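You operate a simulated robot arm through the tools that you are given. There is no shell and no other tool. Be economical: measure what you need, move in short steps, check, and stop when the job is done.

Carry out the task below with a simulated robot arm. There is one attempt and no reset: what you move stays moved.

TASK
Rack the four vials by shade, palest in R1 to deepest in R4.

The check looks at the end state, three seconds after you hand in, the way a careful person would. Anything else that was tipped, shoved, dropped, spilled or broken makes it a failure.

THE ROBOT
A 6-joint arm with a two-finger parallel gripper, fixed in place. Base frame: the origin is at the foot of the arm, x ahead of it, y to its left, z up; the work surface is at about z = 0.9. Lengths are in m, angles in rad, forces in N, time in s.
With the tool pointing down near the work surface it reaches from about 0.36 to 0.82 m from the base axis. Its first joint turns from -2.897 to 2.897 rad. Payload 3.91 kg.
The tool frame sits at the grasp point between the pads (the TCP): z along the fingers, y along the line on which they close. The tips reach 0.03 m beyond it. Largest opening 0.11 m; finger width 0.02, thickness 0.01; the body of the gripper, 0.048 by 0.112 m, starts 0.055 m behind the TCP.
Orientation is told as [roll, pitch, yaw] about the base's x, y, z axes, in that order, counted from this pose: with the fingers straight down and closing along the base's y, the tool's x points along the base's -x, its y along +y and its z along -z.

THE INTERFACE
- The arm moves only by the tool apply_moves. Its arguments are lists of equal length, an entry for each row: "gripper": the opening, from 0 (shut) to 1 (fully open); "linear": the shift along the tool's x, y, z in m, a list of three; "rotation": the turn, a rotation vector about the tool's x, y, z in rad, a list of three. In form: {"gripper": [gripper, ...], "linear": [[x, y, z], ...], "rotation": [[rx, ry, rz], ...]}. A call has 1 to 12 rows; each row shifts and turns the commanded pose from where the row before left it, along the tool's axes as they then stand. A row lasts 0.2 s, in which the tool goes at most 0.05 m and 0.15 rad; a call with a longer step from one row to the next is refused whole, and so is a gripper value outside its range. A pose out of reach is approached as far as the arm can. The call stops where the force on the tool passes 40 N (or 10 N more than at its start, if that is more) or the arm is blocked; 0.2 s more then pass. Each finger travels about 0.045 m/s and halts on what it meets, pressing with about 44 N; the grip force reading is that of the motor and also rises with nothing between the fingers. The clock runs only during rows and for 0.2 s after the last one: add rows that do not move to give the fingers time. It gives the time, the measured TCP pose, the force on the tool (base axes), the opening and the grip force at its end, in the units of the frame above (readings bear some noise), with the torque about the TCP (base axes, N m) and any sound that the robot's microphone picked up.
- Cameras (640 x 400 px; columns grow to the right, rows downward): "scene" is fixed at [0.2082, -0.5021, 1.6715]; the picture's right is [1.00, 0.01, 0.00], its down [0.00, -0.51, -0.86] and it looks along [-0.01, 0.86, -0.51] (base axes); focal length 318 px, centre (320, 200). "wrist" rides on the gripper at [0.077, 0.007, -0.115] in the tool frame; the picture's right is [-0.09, 1.00, 0.00], its down [-0.80, -0.07, -0.59] and it looks along [-0.59, -0.05, 0.80] (tool axes); focal length 270 px, centre (320, 200). There is no depth. A picture from a camera that has moved, and an enlarged one, comes with that camera's place and axes in the base frame and with its lens. The place of the scene camera against the robot may be out by one fixed shift of up to 0.025 m in any direction.
- camera(camera): a new picture of that camera. No time passes.
- raise_lower(by): slides the trunk up (or, below 0, down) by that many m; the arm rides with it, the base frame stays. It gives what a move gives, with no picture.
- enlarge(camera, box): a new picture of the part [left, top, right, bottom] of that camera's present view, enlarged. No time passes.
- sign_off(): hands the job in; it is judged then, once.

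Go step by step. Nothing tells you positions but the pictures and the camera data: compare them with the known pose of the tool, close in by small moves and look again before you grip or let go. The budget is 120 turns and 64 pictures, counting those below and the enlarged ones. Unless the task says otherwise, let go and move clear before handing in, and close with one line.

The tools are called after "Emit:" as a command line: name --argument value ..., lists and objects as JSON in quotes. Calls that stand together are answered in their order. apply_moves: Moves the arm, as the interface text tells. Its arguments: {"type":"object","properties":{"gripper":{"type":"array"},"linear":{"type":"array"},"rotation":{"type":"array"}},"required":["gripper","linear","rotation"]} The other tools are called the same way: raise_lower (by) slides the trunk up or down; camera (camera) takes a picture; enlarge (camera, box) takes an enlarged picture of a part of a camera's view; sign_off () hands the job in.

At the start:

```text
time: 0.0
ee_pos: [0.0658, 0.504, 1.2586]
tcp_rot: [0.0, 0.0, -0.001]
ft_force: [0.4, 1.2, 1.0]
wrist_torque: [-0.01, 0.0, -0.02]
width: 0.11
grip_force: 0.1
trunk travel left (down, up): [-0.575, 0.035]
```

scene: 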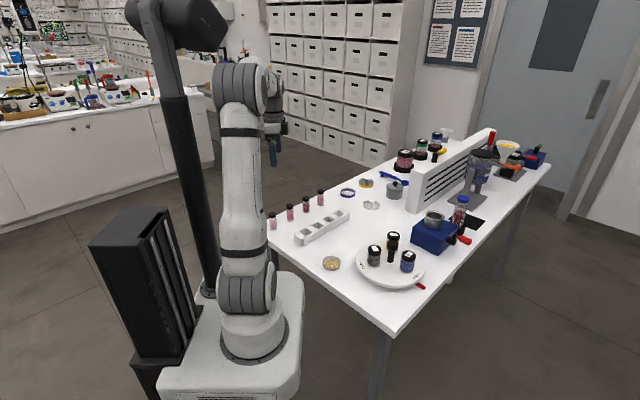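
wrist: 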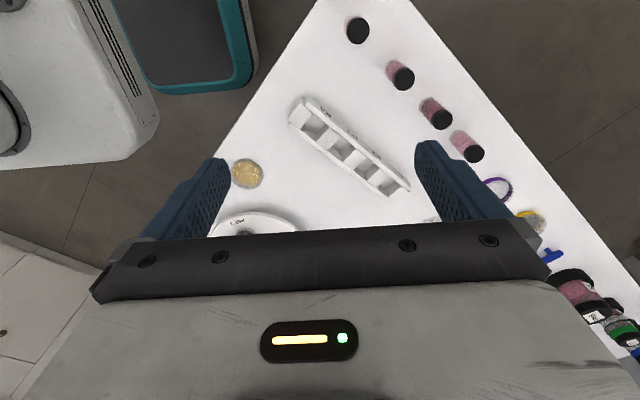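

I see four pinkish vials in a row and a white four-slot rack beside them. I'll zoom in to compare shades and read the rack's labels.

Emit:
enlarge --camera "scene" --box '[255, 170, 365, 250]'

Emit:
enlarge --camera "wrist" --box '[270, 0, 510, 210]'

```text
5.00 times, centred on (310, 210) of scene
camera zoom: at [0.2082, -0.5021, 1.6715], right [1.0, 0.01, 0.0], down [0.0, -0.51, -0.86], along [-0.01, 0.86, -0.51], focal length 1592 px, centre (370, 150)
```

zoom: 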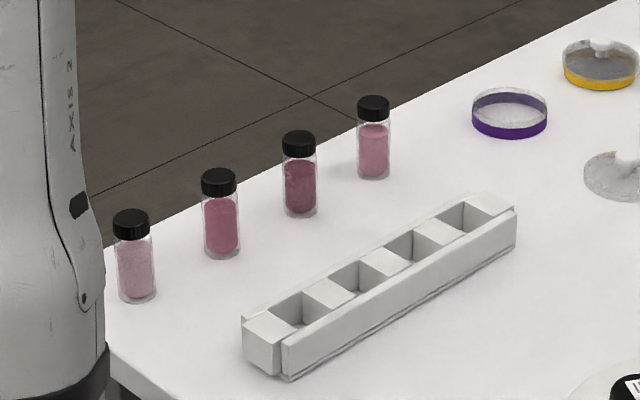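

```text
1.90 times, centred on (390, 105) of wrist
camera zoom: at [-0.0119, 0.5108, 1.3729], right [0.09, 1.0, 0.0], down [0.8, -0.07, 0.59], along [0.59, -0.05, -0.8], focal length 515 px, centre (187, 381)
```

zoom: 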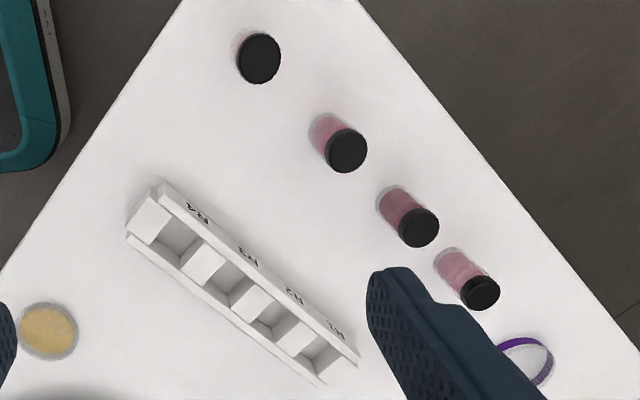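

The apparent shade order (scene left to right) is palest, deep, deepest, medium, and the rack labels seem to run R1 at the far end (+x,+y). I'll move above the rack, turning the tool so the fingers close across the row, for a closer look.

Emit:
apply_moves --gripper '[1, 1, 1, 1, 1, 1, 1, 1, 1, 1, 1]' --linear '[[-0.026, -0.002, 0.027], [-0.026, -0.002, 0.027], [-0.026, -0.002, 0.027], [-0.026, -0.002, 0.027], [0, 0, 0], [0, 0, 0], [0, 0, 0], [0, 0, 0], [0, 0, 0], [0, 0, 0], [0, 0, 0]]' --rotation '[[0, 0, 0], [0, 0, 0], [0, 0, 0], [0, 0, 0], [0, 0, -0.131], [0, 0, -0.131], [0, 0, -0.131], [0, 0, -0.131], [0, 0, -0.131], [0, 0, -0.131], [0, 0, 0]]'

Emit:
camera --camera "wrist"

```text
time: 2.4
ee_pos: [0.1699, 0.4938, 1.1514]
tcp_rot: [0.0, 0.0, 0.788]
ft_force: [-0.9, -0.7, -0.1]
wrist_torque: [-0.01, -0.01, -0.01]
width: 0.1102
grip_force: 0.0
trunk travel left (down, up): [-0.575, 0.035]
```

```text
59 pictures are left
camera wrist: at [0.1101, 0.446, 1.2646], right [-0.64, 0.77, 0.0], down [0.62, 0.52, 0.59], along [0.45, 0.38, -0.8], focal length 270 px, centre (320, 200)
```

wrist: 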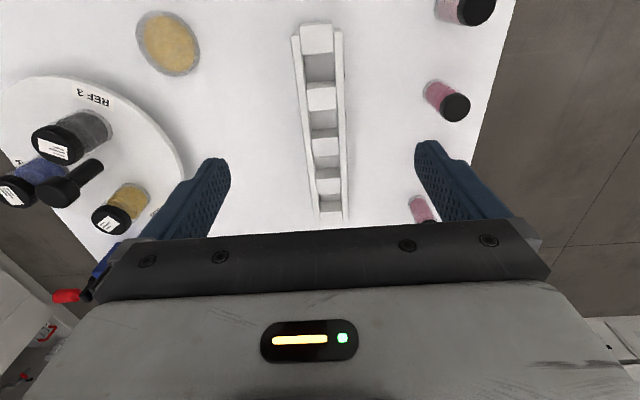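

The rack runs roughly along the view. Enlarging to read labels and slots.

Emit:
enlarge --camera "wrist" --box '[220, 0, 500, 240]'

Emit:
enlarge --camera "wrist" --box '[270, 90, 370, 225]'

```text
1.67 times, centred on (360, 120) of wrist
camera zoom: at [0.1101, 0.446, 1.2646], right [-0.64, 0.77, 0.0], down [0.62, 0.52, 0.59], along [0.45, 0.38, -0.8], focal length 450 px, centre (253, 333)
```

zoom: 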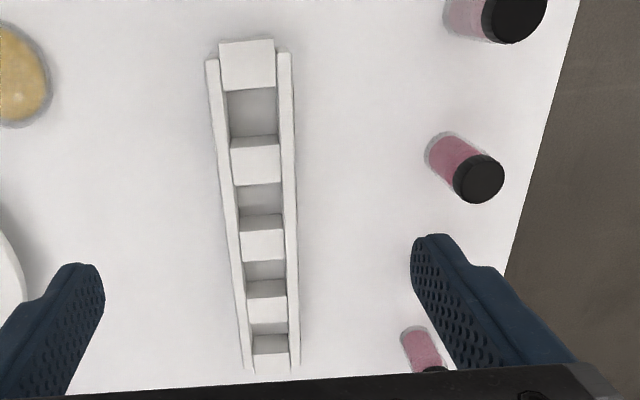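

```text
2.96 times, centred on (320, 158) of wrist
camera zoom: at [0.1101, 0.446, 1.2646], right [-0.64, 0.77, 0.0], down [0.62, 0.52, 0.59], along [0.45, 0.38, -0.8], focal length 801 px, centre (320, 326)
```

zoom: 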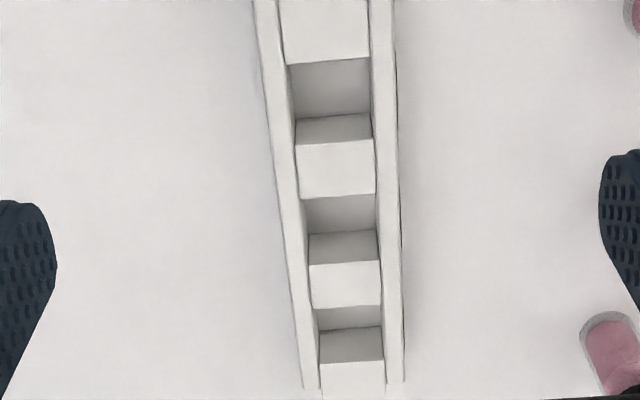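

The labels are on the rack's side facing the vials. I'll shift over to the vials' side to read them and locate the vials.

Emit:
apply_moves --gripper '[1, 1, 1, 1]' --linear '[[0, 0.04, 0], [0, 0.04, 0], [0, 0.04, 0], [0, 0, 0]]' --rotation '[[0, 0, 0], [0, 0, 0], [0, 0, 0], [0, 0, 0]]'

Emit:
enlarge --camera "wrist" --box '[120, 0, 480, 240]'

Emit:
enlarge --camera "wrist" --box '[150, 0, 290, 200]'

```text
time: 3.4
ee_pos: [0.0853, 0.5793, 1.1503]
tcp_rot: [-0.001, 0.0, 0.785]
ft_force: [1.2, 0.5, -0.3]
wrist_torque: [-0.04, -0.01, -0.02]
width: 0.1099
grip_force: 0.1
trunk travel left (down, up): [-0.575, 0.035]
```

```text
1.67 times, centred on (300, 120) of wrist
camera zoom: at [0.0255, 0.5317, 1.2651], right [-0.64, 0.77, 0.0], down [0.62, 0.52, 0.59], along [0.46, 0.38, -0.8], focal length 450 px, centre (353, 333)
```

zoom: 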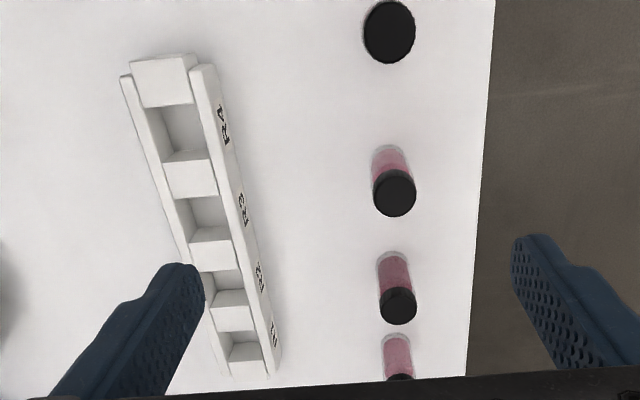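

```text
2.00 times, centred on (220, 100) of wrist
camera zoom: at [0.0255, 0.5317, 1.2651], right [-0.64, 0.77, 0.0], down [0.62, 0.52, 0.59], along [0.46, 0.38, -0.8], focal length 541 px, centre (520, 400)
```

zoom: 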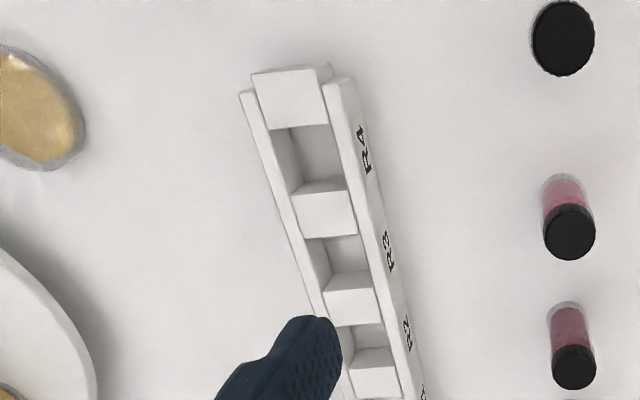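

Labels read R4 (near end) through R1 (far end). Vials stand at about A (0.022,0.556) palest, B (0.085,0.619), C (0.148,0.681) deepest, D (0.211,0.745); slots are spaced about 63 mm with the rack top at z≈0.93. I'll hover over A first and check alignment.

Emit:
apply_moves --gripper '[1, 1, 1, 1, 1, 1]' --linear '[[0.031, 0.014, 0], [0.0305, 0.014, 0], [0, 0, 0.04], [0, 0, 0.04], [0, 0, 0.04], [0, 0, 0]]' --rotation '[[0, 0, 0], [0, 0, 0], [0, 0, 0], [0, 0, 0], [0, 0, 0], [0, 0, 0]]'

Emit:
camera --camera "wrist"

Emit:
enlarge --camera "scene" --box '[240, 160, 370, 250]'

```text
time: 4.8
ee_pos: [0.0214, 0.5555, 1.0308]
tcp_rot: [0.0, 0.0, 0.785]
ft_force: [0.3, 1.0, -0.1]
wrist_torque: [0.0, 0.0, 0.0]
width: 0.1101
grip_force: 0.1
trunk travel left (down, up): [-0.575, 0.035]
```

```text
54 pictures are left
camera wrist: at [-0.0387, 0.507, 1.1448], right [-0.64, 0.77, 0.0], down [0.62, 0.52, 0.59], along [0.46, 0.38, -0.8], focal length 270 px, centre (320, 200)
```

wrist: 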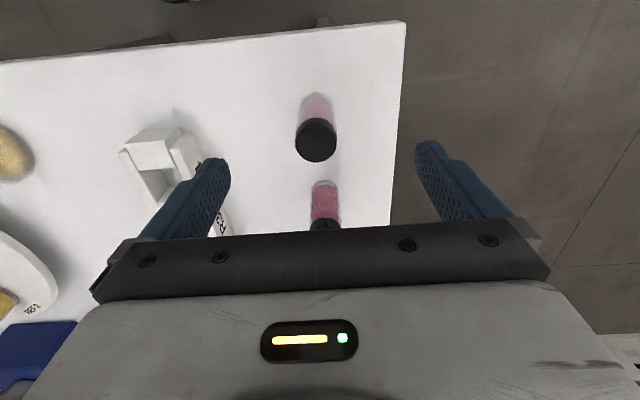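

```text
4.44 times, centred on (305, 205) of scene
camera zoom: at [0.2082, -0.5021, 1.6715], right [1.0, 0.01, 0.0], down [0.0, -0.51, -0.86], along [-0.01, 0.86, -0.51], focal length 1415 px, centre (387, 178)
```

zoom: 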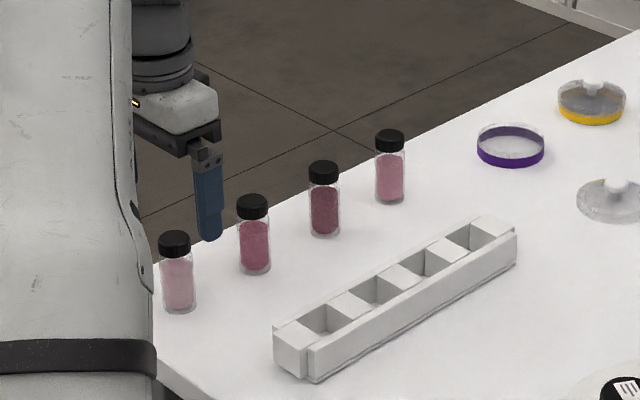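

The cap centre projects to (0.0217, 0.5545), right under the TCP, and the vial height comes out at ~72 mm. I'll descend so the tips stop at ~0.938 (above rack height) and close.

Emit:
apply_moves --gripper '[1, 1, 1, 0, 0, 0, 0, 0, 0, 0]' --linear '[[0, -0.0005, 0.03], [0, 0, 0.0325], [0, 0, 0], [0, 0, 0], [0, 0, 0], [0, 0, 0], [0, 0, 0], [0, 0, 0], [0, 0, 0], [0, 0, 0]]' --rotation '[[0, 0, 0], [0, 0, 0], [0, 0, 0], [0, 0, 0], [0, 0, 0], [0, 0, 0], [0, 0, 0], [0, 0, 0], [0, 0, 0], [0, 0, 0]]'

```text
time: 7.0
ee_pos: [0.022, 0.555, 0.9685]
tcp_rot: [0.0, 0.001, 0.785]
ft_force: [0.0, 0.0, -0.1]
wrist_torque: [0.0, 0.02, -0.02]
width: 0.0289
grip_force: 44.1
trunk travel left (down, up): [-0.575, 0.035]
```

Held at 28.9 mm width. Lifting and carrying A to above R1.

Emit:
apply_moves --gripper '[0, 0, 0, 0, 0, 0, 0, 0, 0, 0, 0, 0]' --linear '[[0, 0, -0.03], [0, 0, -0.03], [0, 0, -0.03], [-0.0377, -0.0182, 0], [-0.0377, -0.0182, 0], [-0.0377, -0.0182, 0], [-0.0377, -0.0182, 0], [-0.0377, -0.0182, 0], [-0.0377, -0.0182, 0], [-0.0377, -0.0182, 0], [-0.0377, -0.0182, 0], [0, 0, 0]]' --rotation '[[0, 0, 0], [0, 0, 0], [0, 0, 0], [0, 0, 0], [0, 0, 0], [0, 0, 0], [0, 0, 0], [0, 0, 0], [0, 0, 0], [0, 0, 0], [0, 0, 0], [0, 0, 0]]'

Emit:
camera --camera "wrist"

Emit:
enlarge --camera "scene" --box '[260, 150, 390, 250]'

```text
time: 9.6
ee_pos: [0.3384, 0.6663, 1.0573]
tcp_rot: [0.0, -0.001, 0.786]
ft_force: [-0.3, 0.6, 0.2]
wrist_torque: [-0.01, -0.01, 0.01]
width: 0.0291
grip_force: 44.0
trunk travel left (down, up): [-0.575, 0.035]
```

```text
52 pictures are left
camera wrist: at [0.2778, 0.6173, 1.1717], right [-0.64, 0.77, 0.0], down [0.62, 0.52, 0.59], along [0.46, 0.38, -0.8], focal length 270 px, centre (320, 200)
```

wrist: 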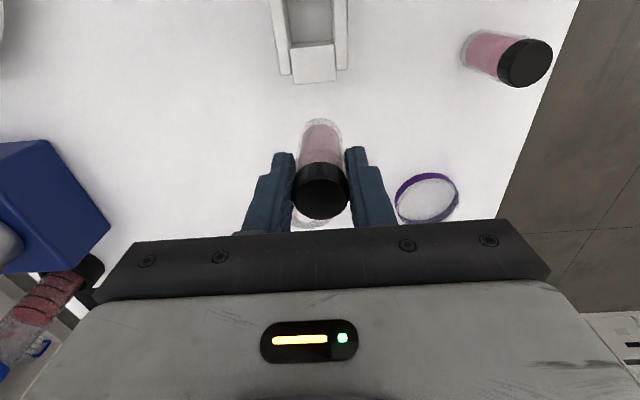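

```text
4.00 times, centred on (325, 200) of scene
camera zoom: at [0.2082, -0.5021, 1.6715], right [1.0, 0.01, 0.0], down [0.0, -0.51, -0.86], along [-0.01, 0.86, -0.51], focal length 1273 px, centre (300, 200)
```

zoom: 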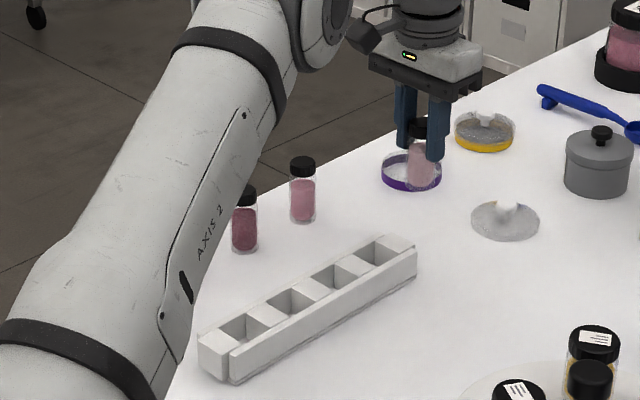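

I miscounted: what I had called R2 is really R1, so I'm one pitch past the rack's end. Enlarging to measure R1 from here.

Emit:
enlarge --camera "wrist" --box '[250, 0, 380, 100]'

```text
4.00 times, centred on (315, 50) of wrist
camera zoom: at [0.2778, 0.6173, 1.1717], right [-0.64, 0.77, 0.0], down [0.62, 0.52, 0.59], along [0.46, 0.38, -0.8], focal length 1081 px, centre (340, 800)
```

zoom: 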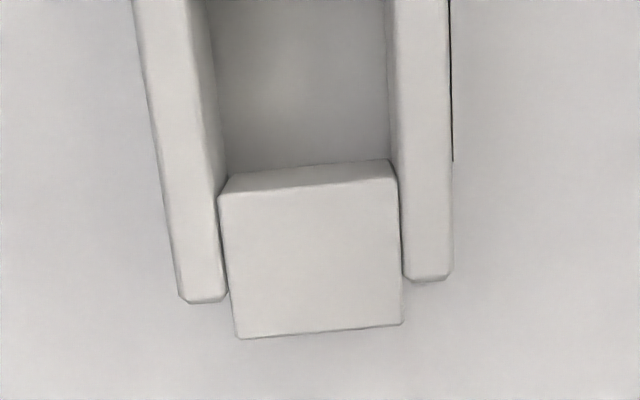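

R1's centre works out at about (0.292, 0.6195). Moving back there and lowering to just above the rack to check.

Emit:
apply_moves --gripper '[0, 0, 0, 0]' --linear '[[0.033, 0, 0], [0.0329, 0, 0], [0, 0, 0.045], [0, 0, 0]]' --rotation '[[0, 0, 0], [0, 0, 0], [0, 0, 0], [0, 0, 0]]'

Emit:
enlarge --camera "wrist" --box '[240, 50, 400, 240]'

Emit:
enlarge --camera "scene" --box '[290, 160, 380, 240]'

```text
time: 10.6
ee_pos: [0.2923, 0.6189, 1.0136]
tcp_rot: [-0.001, 0.0, 0.786]
ft_force: [0.1, 1.7, -1.3]
wrist_torque: [0.01, 0.01, 0.04]
width: 0.0289
grip_force: 44.0
trunk travel left (down, up): [-0.575, 0.035]
```

```text
2.11 times, centred on (320, 145) of wrist
camera zoom: at [0.2322, 0.5707, 1.1271], right [-0.64, 0.77, 0.0], down [0.62, 0.52, 0.59], along [0.46, 0.38, -0.8], focal length 569 px, centre (320, 316)
```

zoom: 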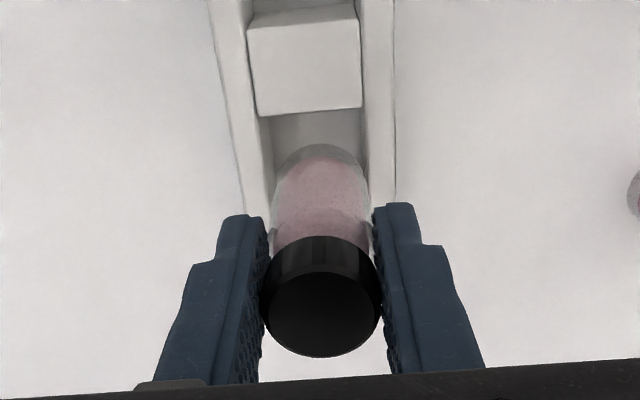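

```text
5.00 times, centred on (335, 200) of scene
camera zoom: at [0.2082, -0.5021, 1.6715], right [1.0, 0.01, 0.0], down [0.0, -0.51, -0.86], along [-0.01, 0.86, -0.51], focal length 1592 px, centre (245, 200)
```

zoom: 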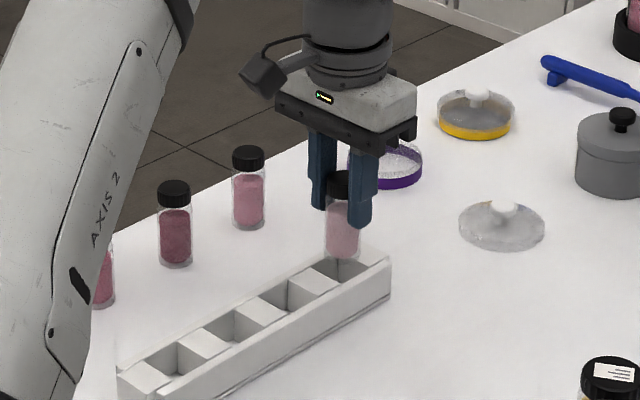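

Alignment is within about a millimetre. Lowering into R1 in small steps.

Emit:
apply_moves --gripper '[0, 0, 0, 0, 0]' --linear '[[0, -0.001, 0.012], [0, 0, 0.012], [0, 0, 0.011], [0, 0, 0.003], [0, 0, 0]]' --rotation '[[0, 0, 0], [0, 0, 0], [0, 0, 0], [0, 0, 0], [0, 0, 0]]'

Emit:
enlarge --camera "wrist" --box '[240, 50, 400, 240]'

```text
time: 11.3
ee_pos: [0.2944, 0.6205, 0.9953]
tcp_rot: [0.007, -0.014, 0.787]
ft_force: [1.1, 1.9, 17.8]
wrist_torque: [0.11, -0.39, -0.02]
width: 0.0297
grip_force: 44.8
trunk travel left (down, up): [-0.575, 0.035]
stopped in row 3: the force on the tool passed its limit at 57 N (the readings are from after the stop); the commanded pose is now the measured one
```

```text
2.11 times, centred on (320, 145) of wrist
camera zoom: at [0.2325, 0.5707, 1.1087], right [-0.64, 0.77, 0.01], down [0.61, 0.51, 0.61], along [0.46, 0.39, -0.8], focal length 569 px, centre (320, 316)
```

zoom: 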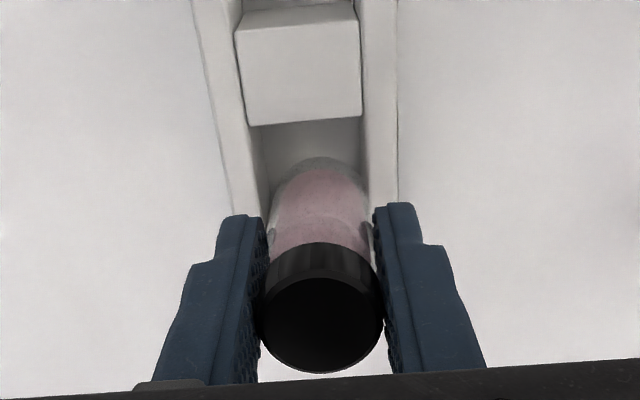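

The vial's base met the rim at about z=0.927, so I'm off by a few mm. I'll back up and measure more carefully, comparing the vial itself against the slot in the picture.

Emit:
apply_moves --gripper '[0, 0, 0]' --linear '[[0, 0, -0.012], [0, 0, 0], [0, 0, 0]]' --rotation '[[0, 0, 0], [-0.005, 0.0149, 0], [0, 0, 0]]'

Emit:
enlarge --camera "wrist" --box '[260, 70, 380, 220]'

Emit:
enlarge --camera "scene" --box '[320, 180, 370, 230]'

```text
time: 12.1
ee_pos: [0.2941, 0.6203, 1.003]
tcp_rot: [0.007, 0.007, 0.786]
ft_force: [-0.4, 0.0, -0.4]
wrist_torque: [0.05, 0.0, -0.02]
width: 0.0297
grip_force: 43.8
trunk travel left (down, up): [-0.575, 0.035]
```

```text
2.67 times, centred on (320, 145) of wrist
camera zoom: at [0.2345, 0.5718, 1.1185], right [-0.64, 0.77, 0.01], down [0.62, 0.52, 0.59], along [0.45, 0.38, -0.81], focal length 721 px, centre (320, 347)
```

zoom: 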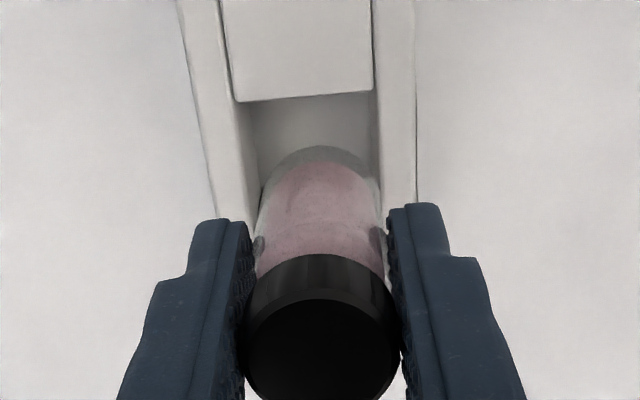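

```text
8.00 times, centred on (345, 205) of scene
camera zoom: at [0.2082, -0.5021, 1.6715], right [1.0, 0.01, 0.0], down [0.0, -0.51, -0.86], along [-0.01, 0.86, -0.51], focal length 2547 px, centre (120, 160)
```

zoom: 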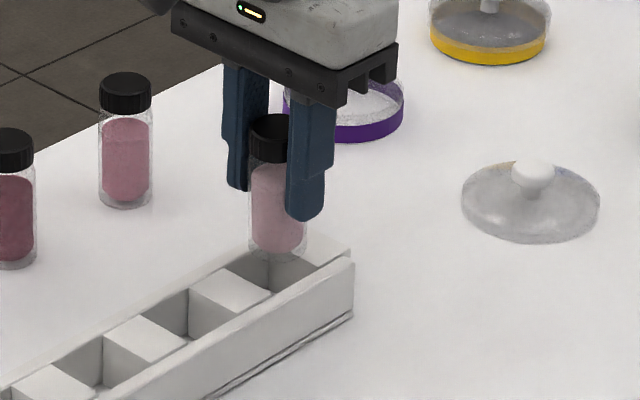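

Levelling the tool (residual 0.007 tilts) and checking again whether the vial hangs straight.

Emit:
apply_moves --gripper '[0, 0, 0]' --linear '[[0, 0, -0.005], [0, 0, -0.005], [0, 0, 0]]' --rotation '[[0.0099, 0, 0], [0, 0, 0], [0, 0, 0]]'

Emit:
enlarge --camera "wrist" --box '[240, 60, 400, 240]'

Emit:
enlarge --camera "scene" --box '[325, 185, 365, 220]'

```text
time: 12.9
ee_pos: [0.2952, 0.6208, 1.0136]
tcp_rot: [-0.002, 0.008, 0.788]
ft_force: [-0.6, -0.1, -0.6]
wrist_torque: [0.0, -0.05, -0.02]
width: 0.0297
grip_force: 43.9
trunk travel left (down, up): [-0.575, 0.035]
```

```text
2.22 times, centred on (320, 150) of wrist
camera zoom: at [0.2338, 0.5726, 1.1285], right [-0.64, 0.77, 0.0], down [0.62, 0.52, 0.59], along [0.45, 0.38, -0.81], focal length 601 px, centre (320, 311)
```

zoom: 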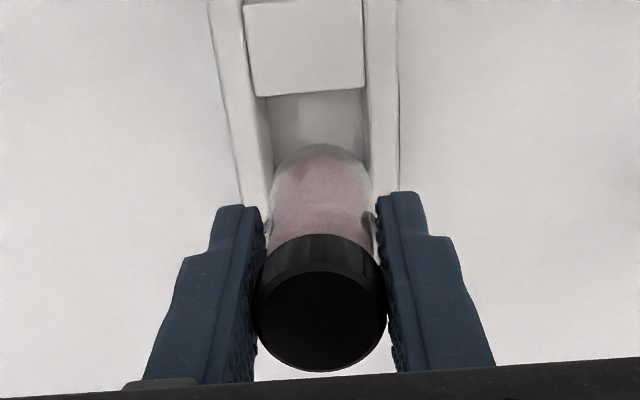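

```text
11.43 times, centred on (345, 202) of scene
camera zoom: at [0.2082, -0.5021, 1.6715], right [1.0, 0.01, 0.0], down [0.0, -0.51, -0.86], along [-0.01, 0.86, -0.51], focal length 3638 px, centre (34, 171)
```

zoom: 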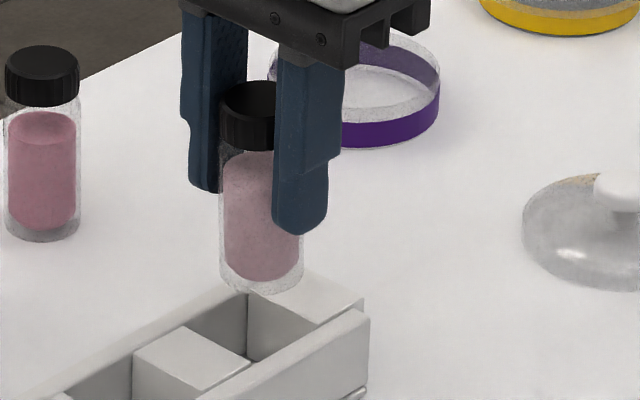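

The scene close-up shows the vial got pushed up and tilted slightly in the grip, and the slot centre is a few mm toward −x. I'll set it back on its original spot and regrip it cleanly.

Emit:
apply_moves --gripper '[0, 0, 0, 0, 0, 0, 0, 0, 0, 0, 0, 0]' --linear '[[0, 0, -0.046], [0.0341, 0.0211, 0], [0.0341, 0.0211, 0], [0.0341, 0.0211, 0], [0.0341, 0.0211, 0], [0.0341, 0.0211, 0], [0.0341, 0.0211, 0], [0.0341, 0.0211, 0], [0, 0, 0.035], [0, 0, 0.035], [0, 0, 0], [0, 0, 0]]' --rotation '[[0.0042, -0.0071, 0], [0, 0, 0], [0, 0, 0], [0, 0, 0], [0, 0, 0], [0, 0, 0], [0, 0, 0], [0, 0, 0], [0, 0, 0], [0, 0, 0], [0, 0, 0], [0, 0, 0]]'

Emit:
enlarge --camera "scene" --box '[255, 195, 315, 240]'

Emit:
enlarge --camera "wrist" --box '[240, 60, 400, 240]'

```text
time: 15.5
ee_pos: [0.0196, 0.5552, 0.9885]
tcp_rot: [-0.005, 0.0, 0.788]
ft_force: [-0.2, 0.0, -1.4]
wrist_torque: [0.07, 0.0, 0.02]
width: 0.0293
grip_force: 44.4
trunk travel left (down, up): [-0.575, 0.035]
```

```text
8.89 times, centred on (285, 218) of scene
camera zoom: at [0.2082, -0.5021, 1.6715], right [1.0, 0.01, 0.0], down [0.0, -0.51, -0.86], along [-0.01, 0.86, -0.51], focal length 2830 px, centre (631, 44)
```

zoom: 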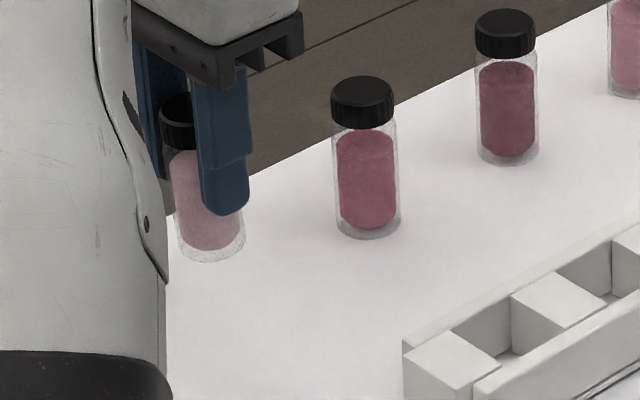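

```text
2.22 times, centred on (320, 150) of wrist
camera zoom: at [-0.0399, 0.5078, 1.1033], right [-0.64, 0.77, -0.01], down [0.61, 0.52, 0.59], along [0.46, 0.38, -0.8], focal length 601 px, centre (320, 311)
```

zoom: 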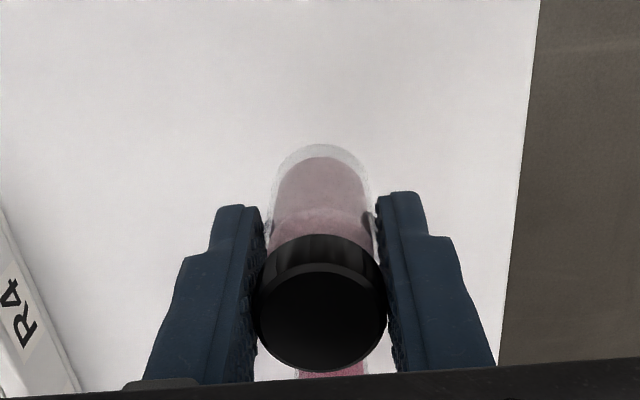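

The vial is ~27 mm above the table, tilted a couple of degrees. Lowering gently and letting go.

Emit:
apply_moves --gripper '[0, 0, 0, 0, 0]' --linear '[[0, 0, 0.012], [0, 0, 0.01], [0, 0, 0.002], [0, 0, 0.001], [0, 0, 0]]' --rotation '[[0, 0, 0], [0, 0, 0], [0, 0, 0], [0, 0, 0], [0, 0, 0]]'

Emit:
enlarge --camera "scene" --box '[255, 195, 315, 240]'

```text
time: 16.7
ee_pos: [0.0211, 0.5562, 0.9643]
tcp_rot: [-0.005, -0.001, 0.786]
ft_force: [-0.2, -0.1, 0.0]
wrist_torque: [0.05, 0.0, -0.02]
width: 0.0293
grip_force: 44.3
trunk travel left (down, up): [-0.575, 0.035]
```

```text
8.89 times, centred on (285, 218) of scene
camera zoom: at [0.2082, -0.5021, 1.6715], right [1.0, 0.01, 0.0], down [0.0, -0.51, -0.86], along [-0.01, 0.86, -0.51], focal length 2830 px, centre (631, 44)
```

zoom: 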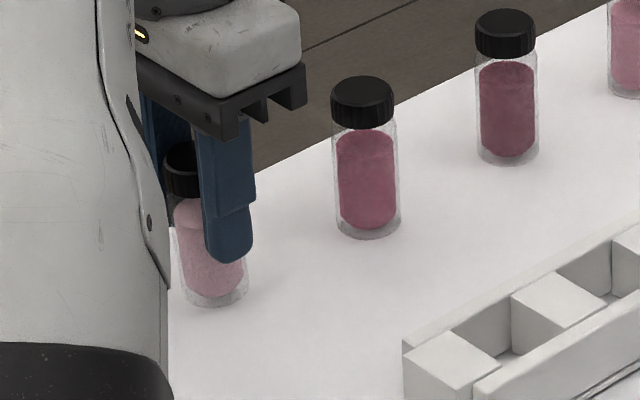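

Nearly down; going in 1 mm steps until contact shows.

Emit:
apply_moves --gripper '[0, 0, 0, 0]' --linear '[[0, 0, 0.001], [0, 0, 0.001], [0, 0, 0.0005], [0, 0, 0]]' --rotation '[[0, 0, 0], [0, 0, 0], [0, 0, 0], [0, 0, 0]]'

```text
time: 17.7
ee_pos: [0.0198, 0.5556, 0.9635]
tcp_rot: [-0.005, 0.001, 0.789]
ft_force: [0.5, -0.2, -0.5]
wrist_torque: [-0.02, 0.01, -0.05]
width: 0.0296
grip_force: 44.6
trunk travel left (down, up): [-0.575, 0.035]
```

Emit:
apply_moves --gripper '[0, 0, 0]' --linear '[[0, 0, 0.001], [0, 0, 0.001], [0, 0, 0]]' --rotation '[[0, 0, 0], [0, 0, 0], [0, 0, 0]]'

Emit:
enlarge --camera "scene" --box '[255, 195, 315, 240]'

```text
time: 18.5
ee_pos: [0.0206, 0.5563, 0.9613]
tcp_rot: [-0.006, -0.002, 0.787]
ft_force: [-2.5, -0.2, 8.7]
wrist_torque: [-0.05, 0.24, 0.01]
width: 0.0295
grip_force: 44.3
trunk travel left (down, up): [-0.575, 0.035]
```

```text
8.89 times, centred on (285, 218) of scene
camera zoom: at [0.2082, -0.5021, 1.6715], right [1.0, 0.01, 0.0], down [0.0, -0.51, -0.86], along [-0.01, 0.86, -0.51], focal length 2830 px, centre (631, 44)
```

zoom: 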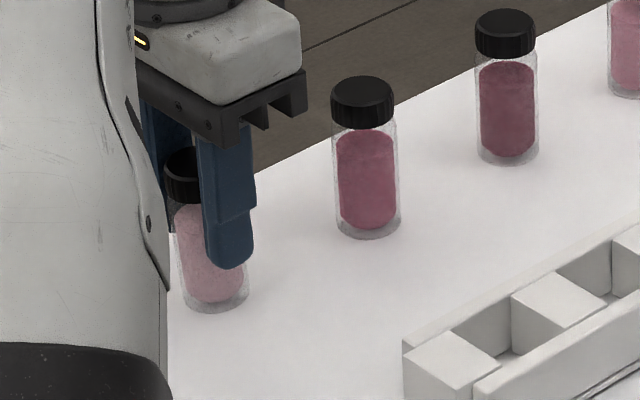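

Contact felt (8.7 N). Opening, then rising to look down at it.

Emit:
apply_moves --gripper '[0.35, 0.35, 0.6, 1, 1, 1, 1, 1, 1, 1]' --linear '[[0, 0, 0], [0, 0, 0], [0, 0, 0], [0, 0, 0], [0, 0, 0], [0, 0, 0], [0, 0, -0.025], [0, 0, -0.025], [0, 0, -0.02], [0, 0, 0]]' --rotation '[[0, 0, 0], [0, 0, 0], [0, 0, 0], [0, 0, 0], [0, 0, 0], [0, 0, 0], [-0.0042, -0.0042, 0], [0, 0, 0], [0, 0, 0], [0, 0, 0]]'

Emit:
enlarge --camera "wrist" --box '[200, 40, 440, 240]'

Emit:
enlarge --camera "scene" --box '[255, 195, 315, 240]'

```text
time: 20.7
ee_pos: [0.0205, 0.5568, 1.0307]
tcp_rot: [-0.003, -0.004, 0.787]
ft_force: [-1.2, 0.6, 0.2]
wrist_torque: [0.02, 0.0, 0.01]
width: 0.11
grip_force: 0.0
trunk travel left (down, up): [-0.575, 0.035]
```

```text
2.00 times, centred on (320, 140) of wrist
camera zoom: at [-0.04, 0.5073, 1.1439], right [-0.64, 0.77, 0.0], down [0.61, 0.52, 0.6], along [0.46, 0.38, -0.8], focal length 541 px, centre (320, 320)
```

zoom: 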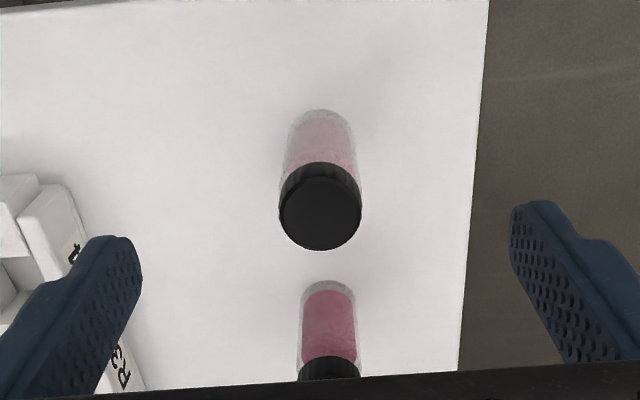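

```text
8.89 times, centred on (285, 218) of scene
camera zoom: at [0.2082, -0.5021, 1.6715], right [1.0, 0.01, 0.0], down [0.0, -0.51, -0.86], along [-0.01, 0.86, -0.51], focal length 2830 px, centre (631, 44)
```

zoom: 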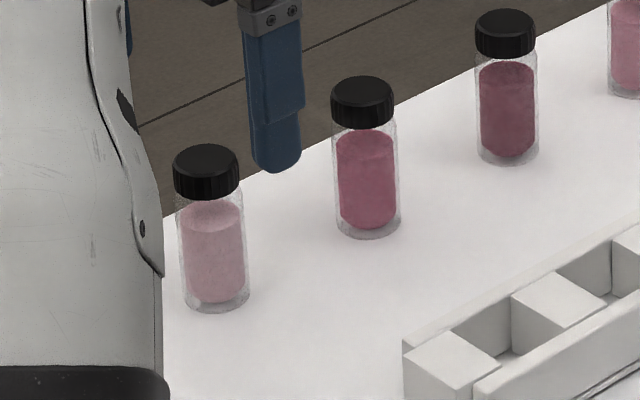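

A stands upright again. Measured in the tool frame, the vial is ~4.5 mm ahead of the grasp point, which explains the collision. I'll centre on it, descend and regrip.

Emit:
apply_moves --gripper '[1, 1, 1, 0, 0, 0, 0, 0, 0, 0]' --linear '[[-0.0046, 0.0006, 0.02], [0, 0, 0.02], [0, 0, 0.0215], [0, 0, 0], [0, 0, 0], [0, 0, 0], [0, 0, 0], [0, 0, 0], [0, 0, 0], [0, 0, 0]]' --rotation '[[-0.005, 0.0007, 0], [0, 0, 0], [0, 0, 0], [0, 0, 0], [0, 0, 0], [0, 0, 0], [0, 0, 0], [0, 0, 0], [0, 0, 0], [0, 0, 0]]'

Emit:
apply_moves --gripper '[0, 0, 0, 0]' --linear '[[0, 0, -0.03], [0, 0, -0.03], [0, 0, -0.03], [0, 0, 0]]' --rotation '[[0, 0, 0], [0, 0, 0], [0, 0, 0], [0, 0, 0]]'

Emit:
enlarge --camera "wrist" --box '[240, 60, 400, 240]'

```text
time: 22.9
ee_pos: [0.0225, 0.5601, 0.969]
tcp_rot: [0.004, -0.005, 0.787]
ft_force: [-0.6, -1.0, -0.8]
wrist_torque: [0.0, 0.0, -0.04]
width: 0.0289
grip_force: 44.3
trunk travel left (down, up): [-0.575, 0.035]
```

```text
time: 23.9
ee_pos: [0.0232, 0.5593, 1.0588]
tcp_rot: [0.004, -0.003, 0.787]
ft_force: [-0.4, 0.7, 0.1]
wrist_torque: [0.0, 0.04, 0.03]
width: 0.0294
grip_force: 43.7
trunk travel left (down, up): [-0.575, 0.035]
```

```text
2.22 times, centred on (320, 150) of wrist
camera zoom: at [-0.0364, 0.5105, 1.1726], right [-0.64, 0.77, 0.0], down [0.62, 0.51, 0.6], along [0.46, 0.39, -0.8], focal length 601 px, centre (320, 311)
```

zoom: 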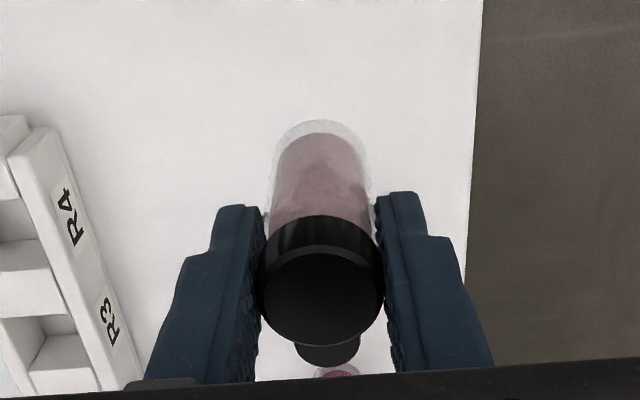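

Now the vial hangs centred in the grip. Carrying to R1 again and pausing ~10 mm above the rim to compare the vial and slot directly.

Emit:
apply_moves --gripper '[0, 0, 0, 0, 0, 0, 0, 0, 0, 0, 0]' --linear '[[0, 0, 0], [-0.0331, -0.0213, 0], [-0.0331, -0.0213, 0], [-0.0331, -0.0213, 0], [-0.0331, -0.0213, 0], [-0.0331, -0.0213, 0], [-0.0331, -0.0213, 0], [-0.0331, -0.0213, 0], [0, 0, 0.025], [0, 0, 0.025], [0, 0, 0]]' --rotation '[[0, 0.005, 0], [0, 0, 0], [0, 0, 0], [0, 0, 0], [0, 0, 0], [0, 0, 0], [0, 0, 0], [0, 0, 0], [0, 0, 0], [0, 0, 0], [0, 0, 0]]'

Emit:
enlarge --camera "wrist" --box '[240, 60, 400, 240]'

Emit:
enlarge --camera "scene" --box '[325, 185, 365, 220]'

```text
time: 26.3
ee_pos: [0.2919, 0.6175, 1.0064]
tcp_rot: [0.005, 0.0, 0.785]
ft_force: [0.3, -1.0, -0.3]
wrist_torque: [0.02, -0.01, 0.01]
width: 0.0289
grip_force: 43.9
trunk travel left (down, up): [-0.575, 0.035]
```

```text
2.22 times, centred on (320, 150) of wrist
camera zoom: at [0.2325, 0.5688, 1.1215], right [-0.64, 0.77, 0.0], down [0.62, 0.52, 0.59], along [0.45, 0.38, -0.81], focal length 601 px, centre (320, 311)
```

zoom: 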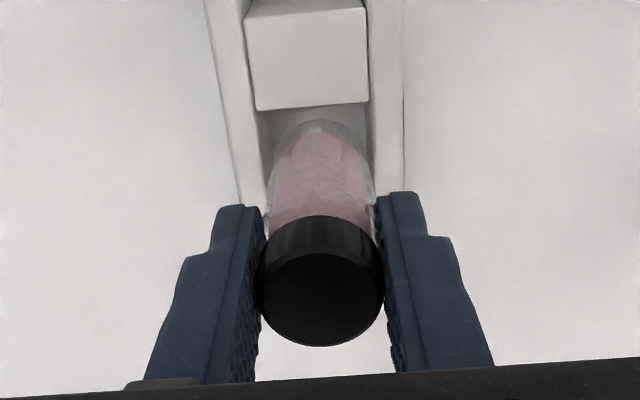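

```text
11.43 times, centred on (345, 202) of scene
camera zoom: at [0.2082, -0.5021, 1.6715], right [1.0, 0.01, 0.0], down [0.0, -0.51, -0.86], along [-0.01, 0.86, -0.51], focal length 3638 px, centre (34, 171)
```

zoom: 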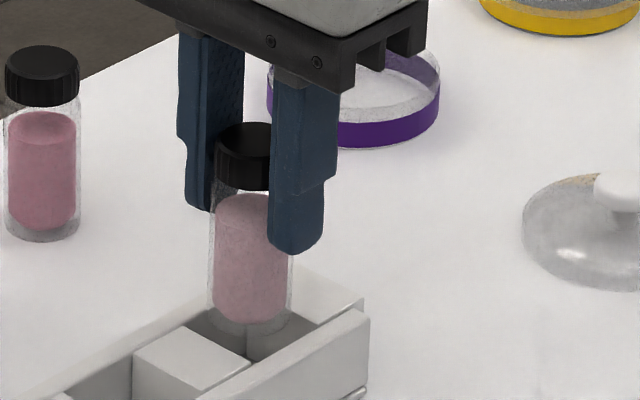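

Both views put the vial within ~1–2 mm of the slot centre (±3 mm clearance). Lowering slowly in 2.5 mm steps.

Emit:
apply_moves --gripper '[0, 0, 0, 0, 0, 0, 0, 0]' --linear '[[-0.001, 0, 0], [0, 0, 0.0025], [0, 0, 0.0025], [0, 0, 0.0025], [0, 0, 0.0025], [0, 0, 0.0025], [0, 0, 0.0025], [0, 0, 0]]' --rotation '[[0.0035, 0.0035, 0], [0, 0, 0], [0, 0, 0], [0, 0, 0], [0, 0, 0], [0, 0, 0], [0, 0, 0], [0, 0, 0]]'

Emit:
enlarge --camera "scene" --box '[325, 185, 365, 220]'

```text
time: 28.1
ee_pos: [0.2925, 0.6186, 0.9912]
tcp_rot: [-0.002, 0.004, 0.788]
ft_force: [-0.2, 0.8, -1.4]
wrist_torque: [0.03, 0.0, 0.01]
width: 0.0289
grip_force: 44.8
trunk travel left (down, up): [-0.575, 0.035]
```

```text
11.43 times, centred on (345, 202) of scene
camera zoom: at [0.2082, -0.5021, 1.6715], right [1.0, 0.01, 0.0], down [0.0, -0.51, -0.86], along [-0.01, 0.86, -0.51], focal length 3638 px, centre (34, 171)
```

zoom: 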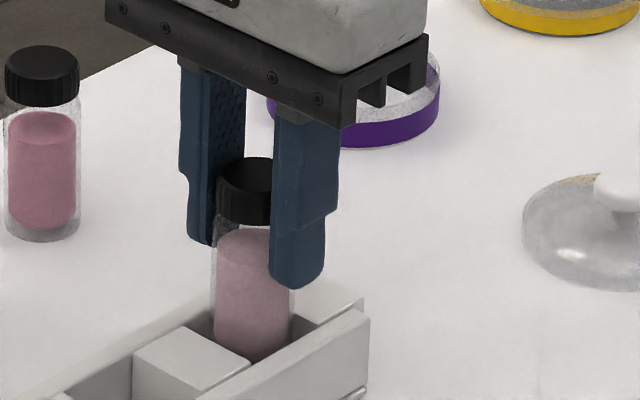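

The vial has entered the slot without contact. Continuing down slowly.

Emit:
apply_moves --gripper '[0, 0, 0, 0, 0, 0, 0, 0]' --linear '[[0, 0, 0.003], [0, 0, 0.003], [0, 0, 0.003], [0, 0, 0.003], [0, 0, 0.002], [0, 0, 0.001], [0, 0, 0.001], [0, 0, 0]]' --rotation '[[0, 0, 0], [0, 0, 0], [0, 0, 0], [0, 0, 0], [0, 0, 0], [0, 0, 0], [0, 0, 0], [0, 0, 0]]'

```text
time: 29.9
ee_pos: [0.2927, 0.619, 0.9765]
tcp_rot: [0.0, 0.004, 0.788]
ft_force: [0.1, 1.0, -0.4]
wrist_torque: [0.02, 0.0, 0.01]
width: 0.0292
grip_force: 43.5
trunk travel left (down, up): [-0.575, 0.035]
```

Emit:
apply_moves --gripper '[0, 0, 0, 0]' --linear '[[0, 0, 0.001], [0, 0, 0.001], [0, 0, 0.001], [0, 0, 0]]' --rotation '[[0, 0, 0], [0, 0, 0], [0, 0, 0], [0, 0, 0]]'

Emit:
enlarge --camera "scene" --box '[325, 185, 365, 220]'

```text
time: 30.9
ee_pos: [0.2918, 0.6175, 0.9742]
tcp_rot: [-0.001, 0.003, 0.787]
ft_force: [0.6, -1.3, 6.1]
wrist_torque: [-0.04, -0.13, 0.0]
width: 0.0292
grip_force: 43.9
trunk travel left (down, up): [-0.575, 0.035]
```

```text
11.43 times, centred on (345, 202) of scene
camera zoom: at [0.2082, -0.5021, 1.6715], right [1.0, 0.01, 0.0], down [0.0, -0.51, -0.86], along [-0.01, 0.86, -0.51], focal length 3638 px, centre (34, 171)
```

zoom: 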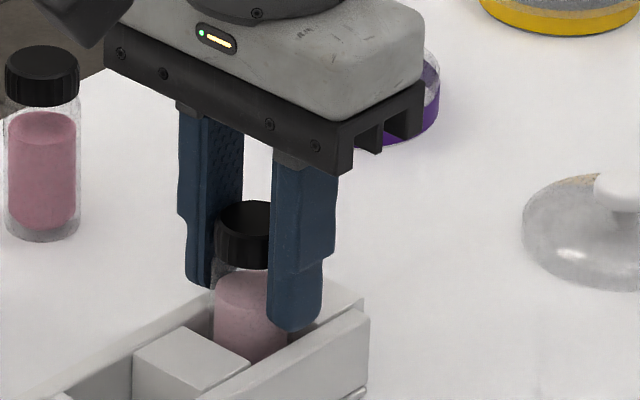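

Floor contact at 6 N with tips above the rim. Releasing and rising.

Emit:
apply_moves --gripper '[0.4, 0.4, 0.8, 1, 1, 1, 1, 1, 1]' --linear '[[0, 0, 0], [0, 0, 0], [0, 0, 0], [0, 0, 0], [0, 0, 0], [0, 0, -0.03], [0, 0, -0.03], [0, 0, -0.03], [0, 0, 0]]' --rotation '[[0, 0, 0], [0, 0, 0], [0, 0, 0], [0, 0, 0], [0, 0, 0], [0, 0, 0], [0, 0, 0], [0, 0, 0], [0, 0, 0]]'

Emit:
camera --camera "wrist"

Emit:
enlarge --camera "scene" --box '[260, 170, 370, 250]'

```text
time: 32.9
ee_pos: [0.2939, 0.6193, 1.0635]
tcp_rot: [0.0, 0.006, 0.786]
ft_force: [-0.1, -0.3, 0.1]
wrist_torque: [-0.04, -0.02, 0.04]
width: 0.11
grip_force: 0.1
trunk travel left (down, up): [-0.575, 0.035]
```

```text
31 pictures are left
camera wrist: at [0.234, 0.571, 1.1783], right [-0.64, 0.77, 0.0], down [0.62, 0.52, 0.59], along [0.45, 0.38, -0.81], focal length 270 px, centre (320, 200)
```

wrist: 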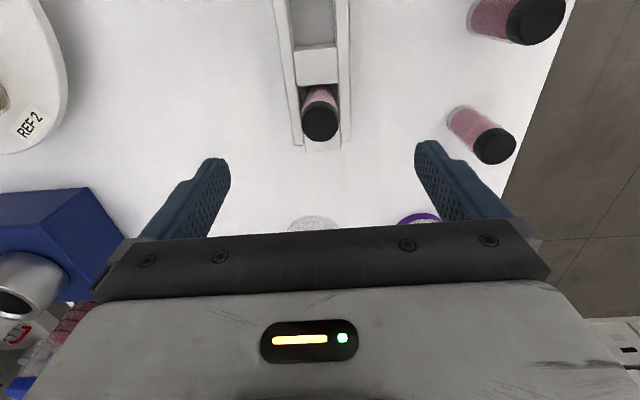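

```text
5.00 times, centred on (315, 210) of scene
camera zoom: at [0.2082, -0.5021, 1.6715], right [1.0, 0.01, 0.0], down [0.0, -0.51, -0.86], along [-0.01, 0.86, -0.51], focal length 1592 px, centre (345, 150)
```

zoom: 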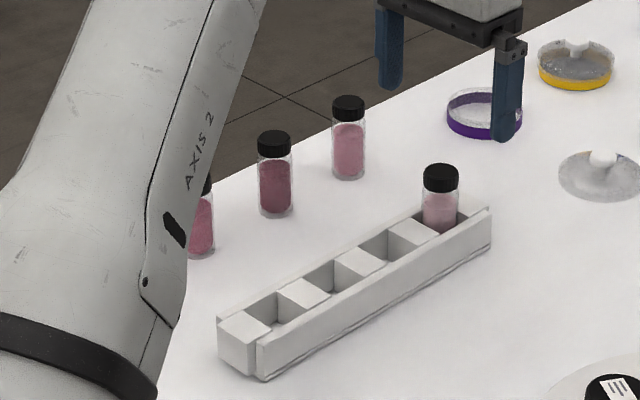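

A is seated in R1. Next is D (medium shade), estimated at (0.2165, 0.742); hovering above it.

Emit:
apply_moves --gripper '[1, 1, 1, 1, 1, 1]' --linear '[[-0.0082, 0.0353, 0], [-0.0082, 0.0353, 0], [-0.0082, 0.0353, 0], [-0.0082, 0.0353, 0], [0, 0, 0.032], [0, 0, 0]]' --rotation '[[0.0042, -0.0042, 0], [0, 0, 0], [0, 0, 0], [0, 0, 0], [0, 0, 0], [0, 0, 0]]'

Emit:
enlarge --camera "wrist" --box '[200, 40, 440, 240]'

```text
time: 34.3
ee_pos: [0.2161, 0.7419, 1.0299]
tcp_rot: [-0.003, 0.001, 0.787]
ft_force: [1.1, 0.3, 0.3]
wrist_torque: [0.01, 0.0, -0.01]
width: 0.11
grip_force: 0.0
trunk travel left (down, up): [-0.575, 0.035]
```

```text
2.00 times, centred on (320, 140) of wrist
camera zoom: at [0.1562, 0.6937, 1.1442], right [-0.64, 0.77, 0.0], down [0.61, 0.52, 0.59], along [0.46, 0.38, -0.8], focal length 541 px, centre (320, 320)
```

zoom: 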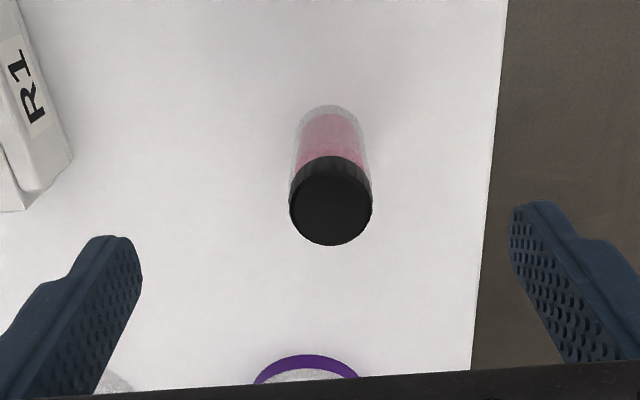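

D is ~3 mm ahead and ~2 mm right of the grasp point. Correcting, descending and gripping.

Emit:
apply_moves --gripper '[1, 1, 1, 0, 0, 0, 0, 0, 0, 0]' --linear '[[-0.0034, 0.0019, 0.02], [0, 0, 0.02], [0, 0, 0.0205], [0, 0, 0], [0, 0, 0], [0, 0, 0], [0, 0, 0], [0, 0, 0], [0, 0, 0], [0, 0, 0]]' --rotation '[[0, 0, 0], [0, 0, 0], [0, 0, 0], [0, 0, 0], [0, 0, 0], [0, 0, 0], [0, 0, 0], [0, 0, 0], [0, 0, 0], [0, 0, 0]]'

```text
time: 36.5
ee_pos: [0.2188, 0.745, 0.9704]
tcp_rot: [-0.003, 0.0, 0.787]
ft_force: [-0.5, 0.4, -0.3]
wrist_torque: [0.03, 0.03, -0.01]
width: 0.0289
grip_force: 44.0
trunk travel left (down, up): [-0.575, 0.035]
```

Emit:
apply_moves --gripper '[0, 0, 0, 0, 0, 0, 0, 0, 0, 0]' --linear '[[0, 0, -0.03], [0, 0, -0.03], [0, 0, -0.03], [0.0249, -0.0355, 0], [0.0249, -0.0355, 0], [0.0249, -0.0355, 0], [0.0249, -0.0355, 0], [0, 0, 0.027], [0, 0, 0.026], [0, 0, 0]]' --rotation '[[0, 0, 0], [0, 0, 0], [0, 0, 0], [0, 0, 0], [0, 0, 0], [0, 0, 0], [0, 0, 0], [0, 0, 0], [0, 0, 0], [0, 0, 0]]'

Emit:
enlarge --camera "wrist" --box '[240, 60, 400, 240]'

Emit:
enlarge --camera "scene" --box '[315, 190, 355, 225]'

```text
time: 38.7
ee_pos: [0.2476, 0.5744, 1.0099]
tcp_rot: [-0.004, 0.002, 0.786]
ft_force: [0.1, 0.7, -0.5]
wrist_torque: [0.02, -0.03, 0.01]
width: 0.0288
grip_force: 43.8
trunk travel left (down, up): [-0.575, 0.035]
```

```text
2.22 times, centred on (320, 150) of wrist
camera zoom: at [0.1883, 0.5264, 1.1228], right [-0.64, 0.77, 0.0], down [0.61, 0.52, 0.59], along [0.46, 0.38, -0.8], focal length 601 px, centre (320, 311)
```

zoom: 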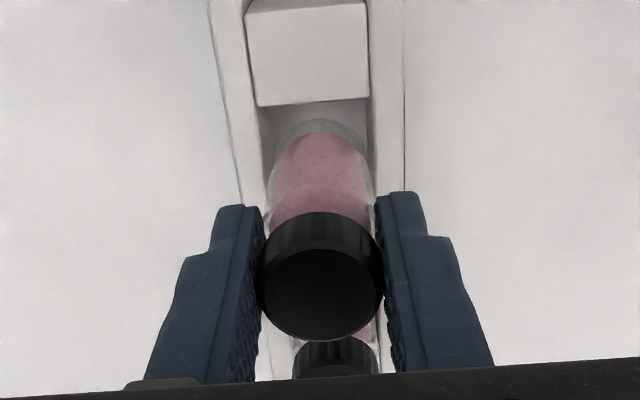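

```text
11.43 times, centred on (335, 208) of scene
camera zoom: at [0.2082, -0.5021, 1.6715], right [1.0, 0.01, 0.0], down [0.0, -0.51, -0.86], along [-0.01, 0.86, -0.51], focal length 3638 px, centre (149, 114)
```

zoom: 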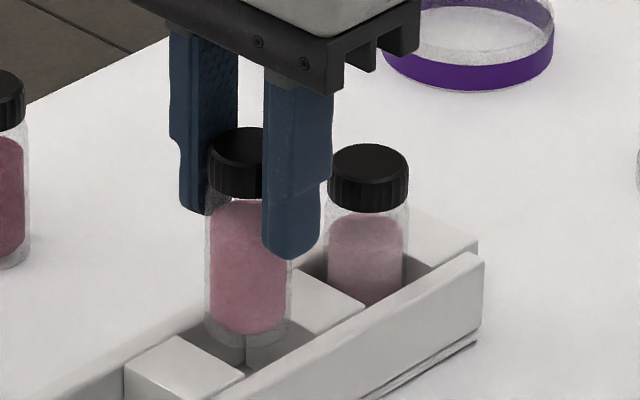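

Relative picture matches the successful R1 setup almost exactly. Lowering slowly into R2.

Emit:
apply_moves --gripper '[0, 0, 0, 0, 0, 0, 0, 0, 0, 0, 0, 0]' --linear '[[-0.001, 0, 0], [0, 0, 0.003], [0, 0, 0.003], [0, 0, 0.003], [0, 0, 0.003], [0, 0, 0.003], [0, 0, 0.003], [0, 0, 0.003], [0, 0, 0.003], [0, 0, 0.003], [0, 0, 0.003], [0, 0, 0.002]]' --rotation '[[-0.0014, -0.0042, 0], [0, 0, 0], [0, 0, 0], [0, 0, 0], [0, 0, 0], [0, 0, 0], [0, 0, 0], [0, 0, 0], [0, 0, 0], [0, 0, 0], [0, 0, 0], [0, 0, 0]]'

```text
time: 41.3
ee_pos: [0.2488, 0.5741, 0.9765]
tcp_rot: [-0.003, -0.004, 0.786]
ft_force: [-1.7, -0.7, 0.7]
wrist_torque: [-0.02, 0.14, 0.02]
width: 0.0292
grip_force: 43.8
trunk travel left (down, up): [-0.575, 0.035]
```

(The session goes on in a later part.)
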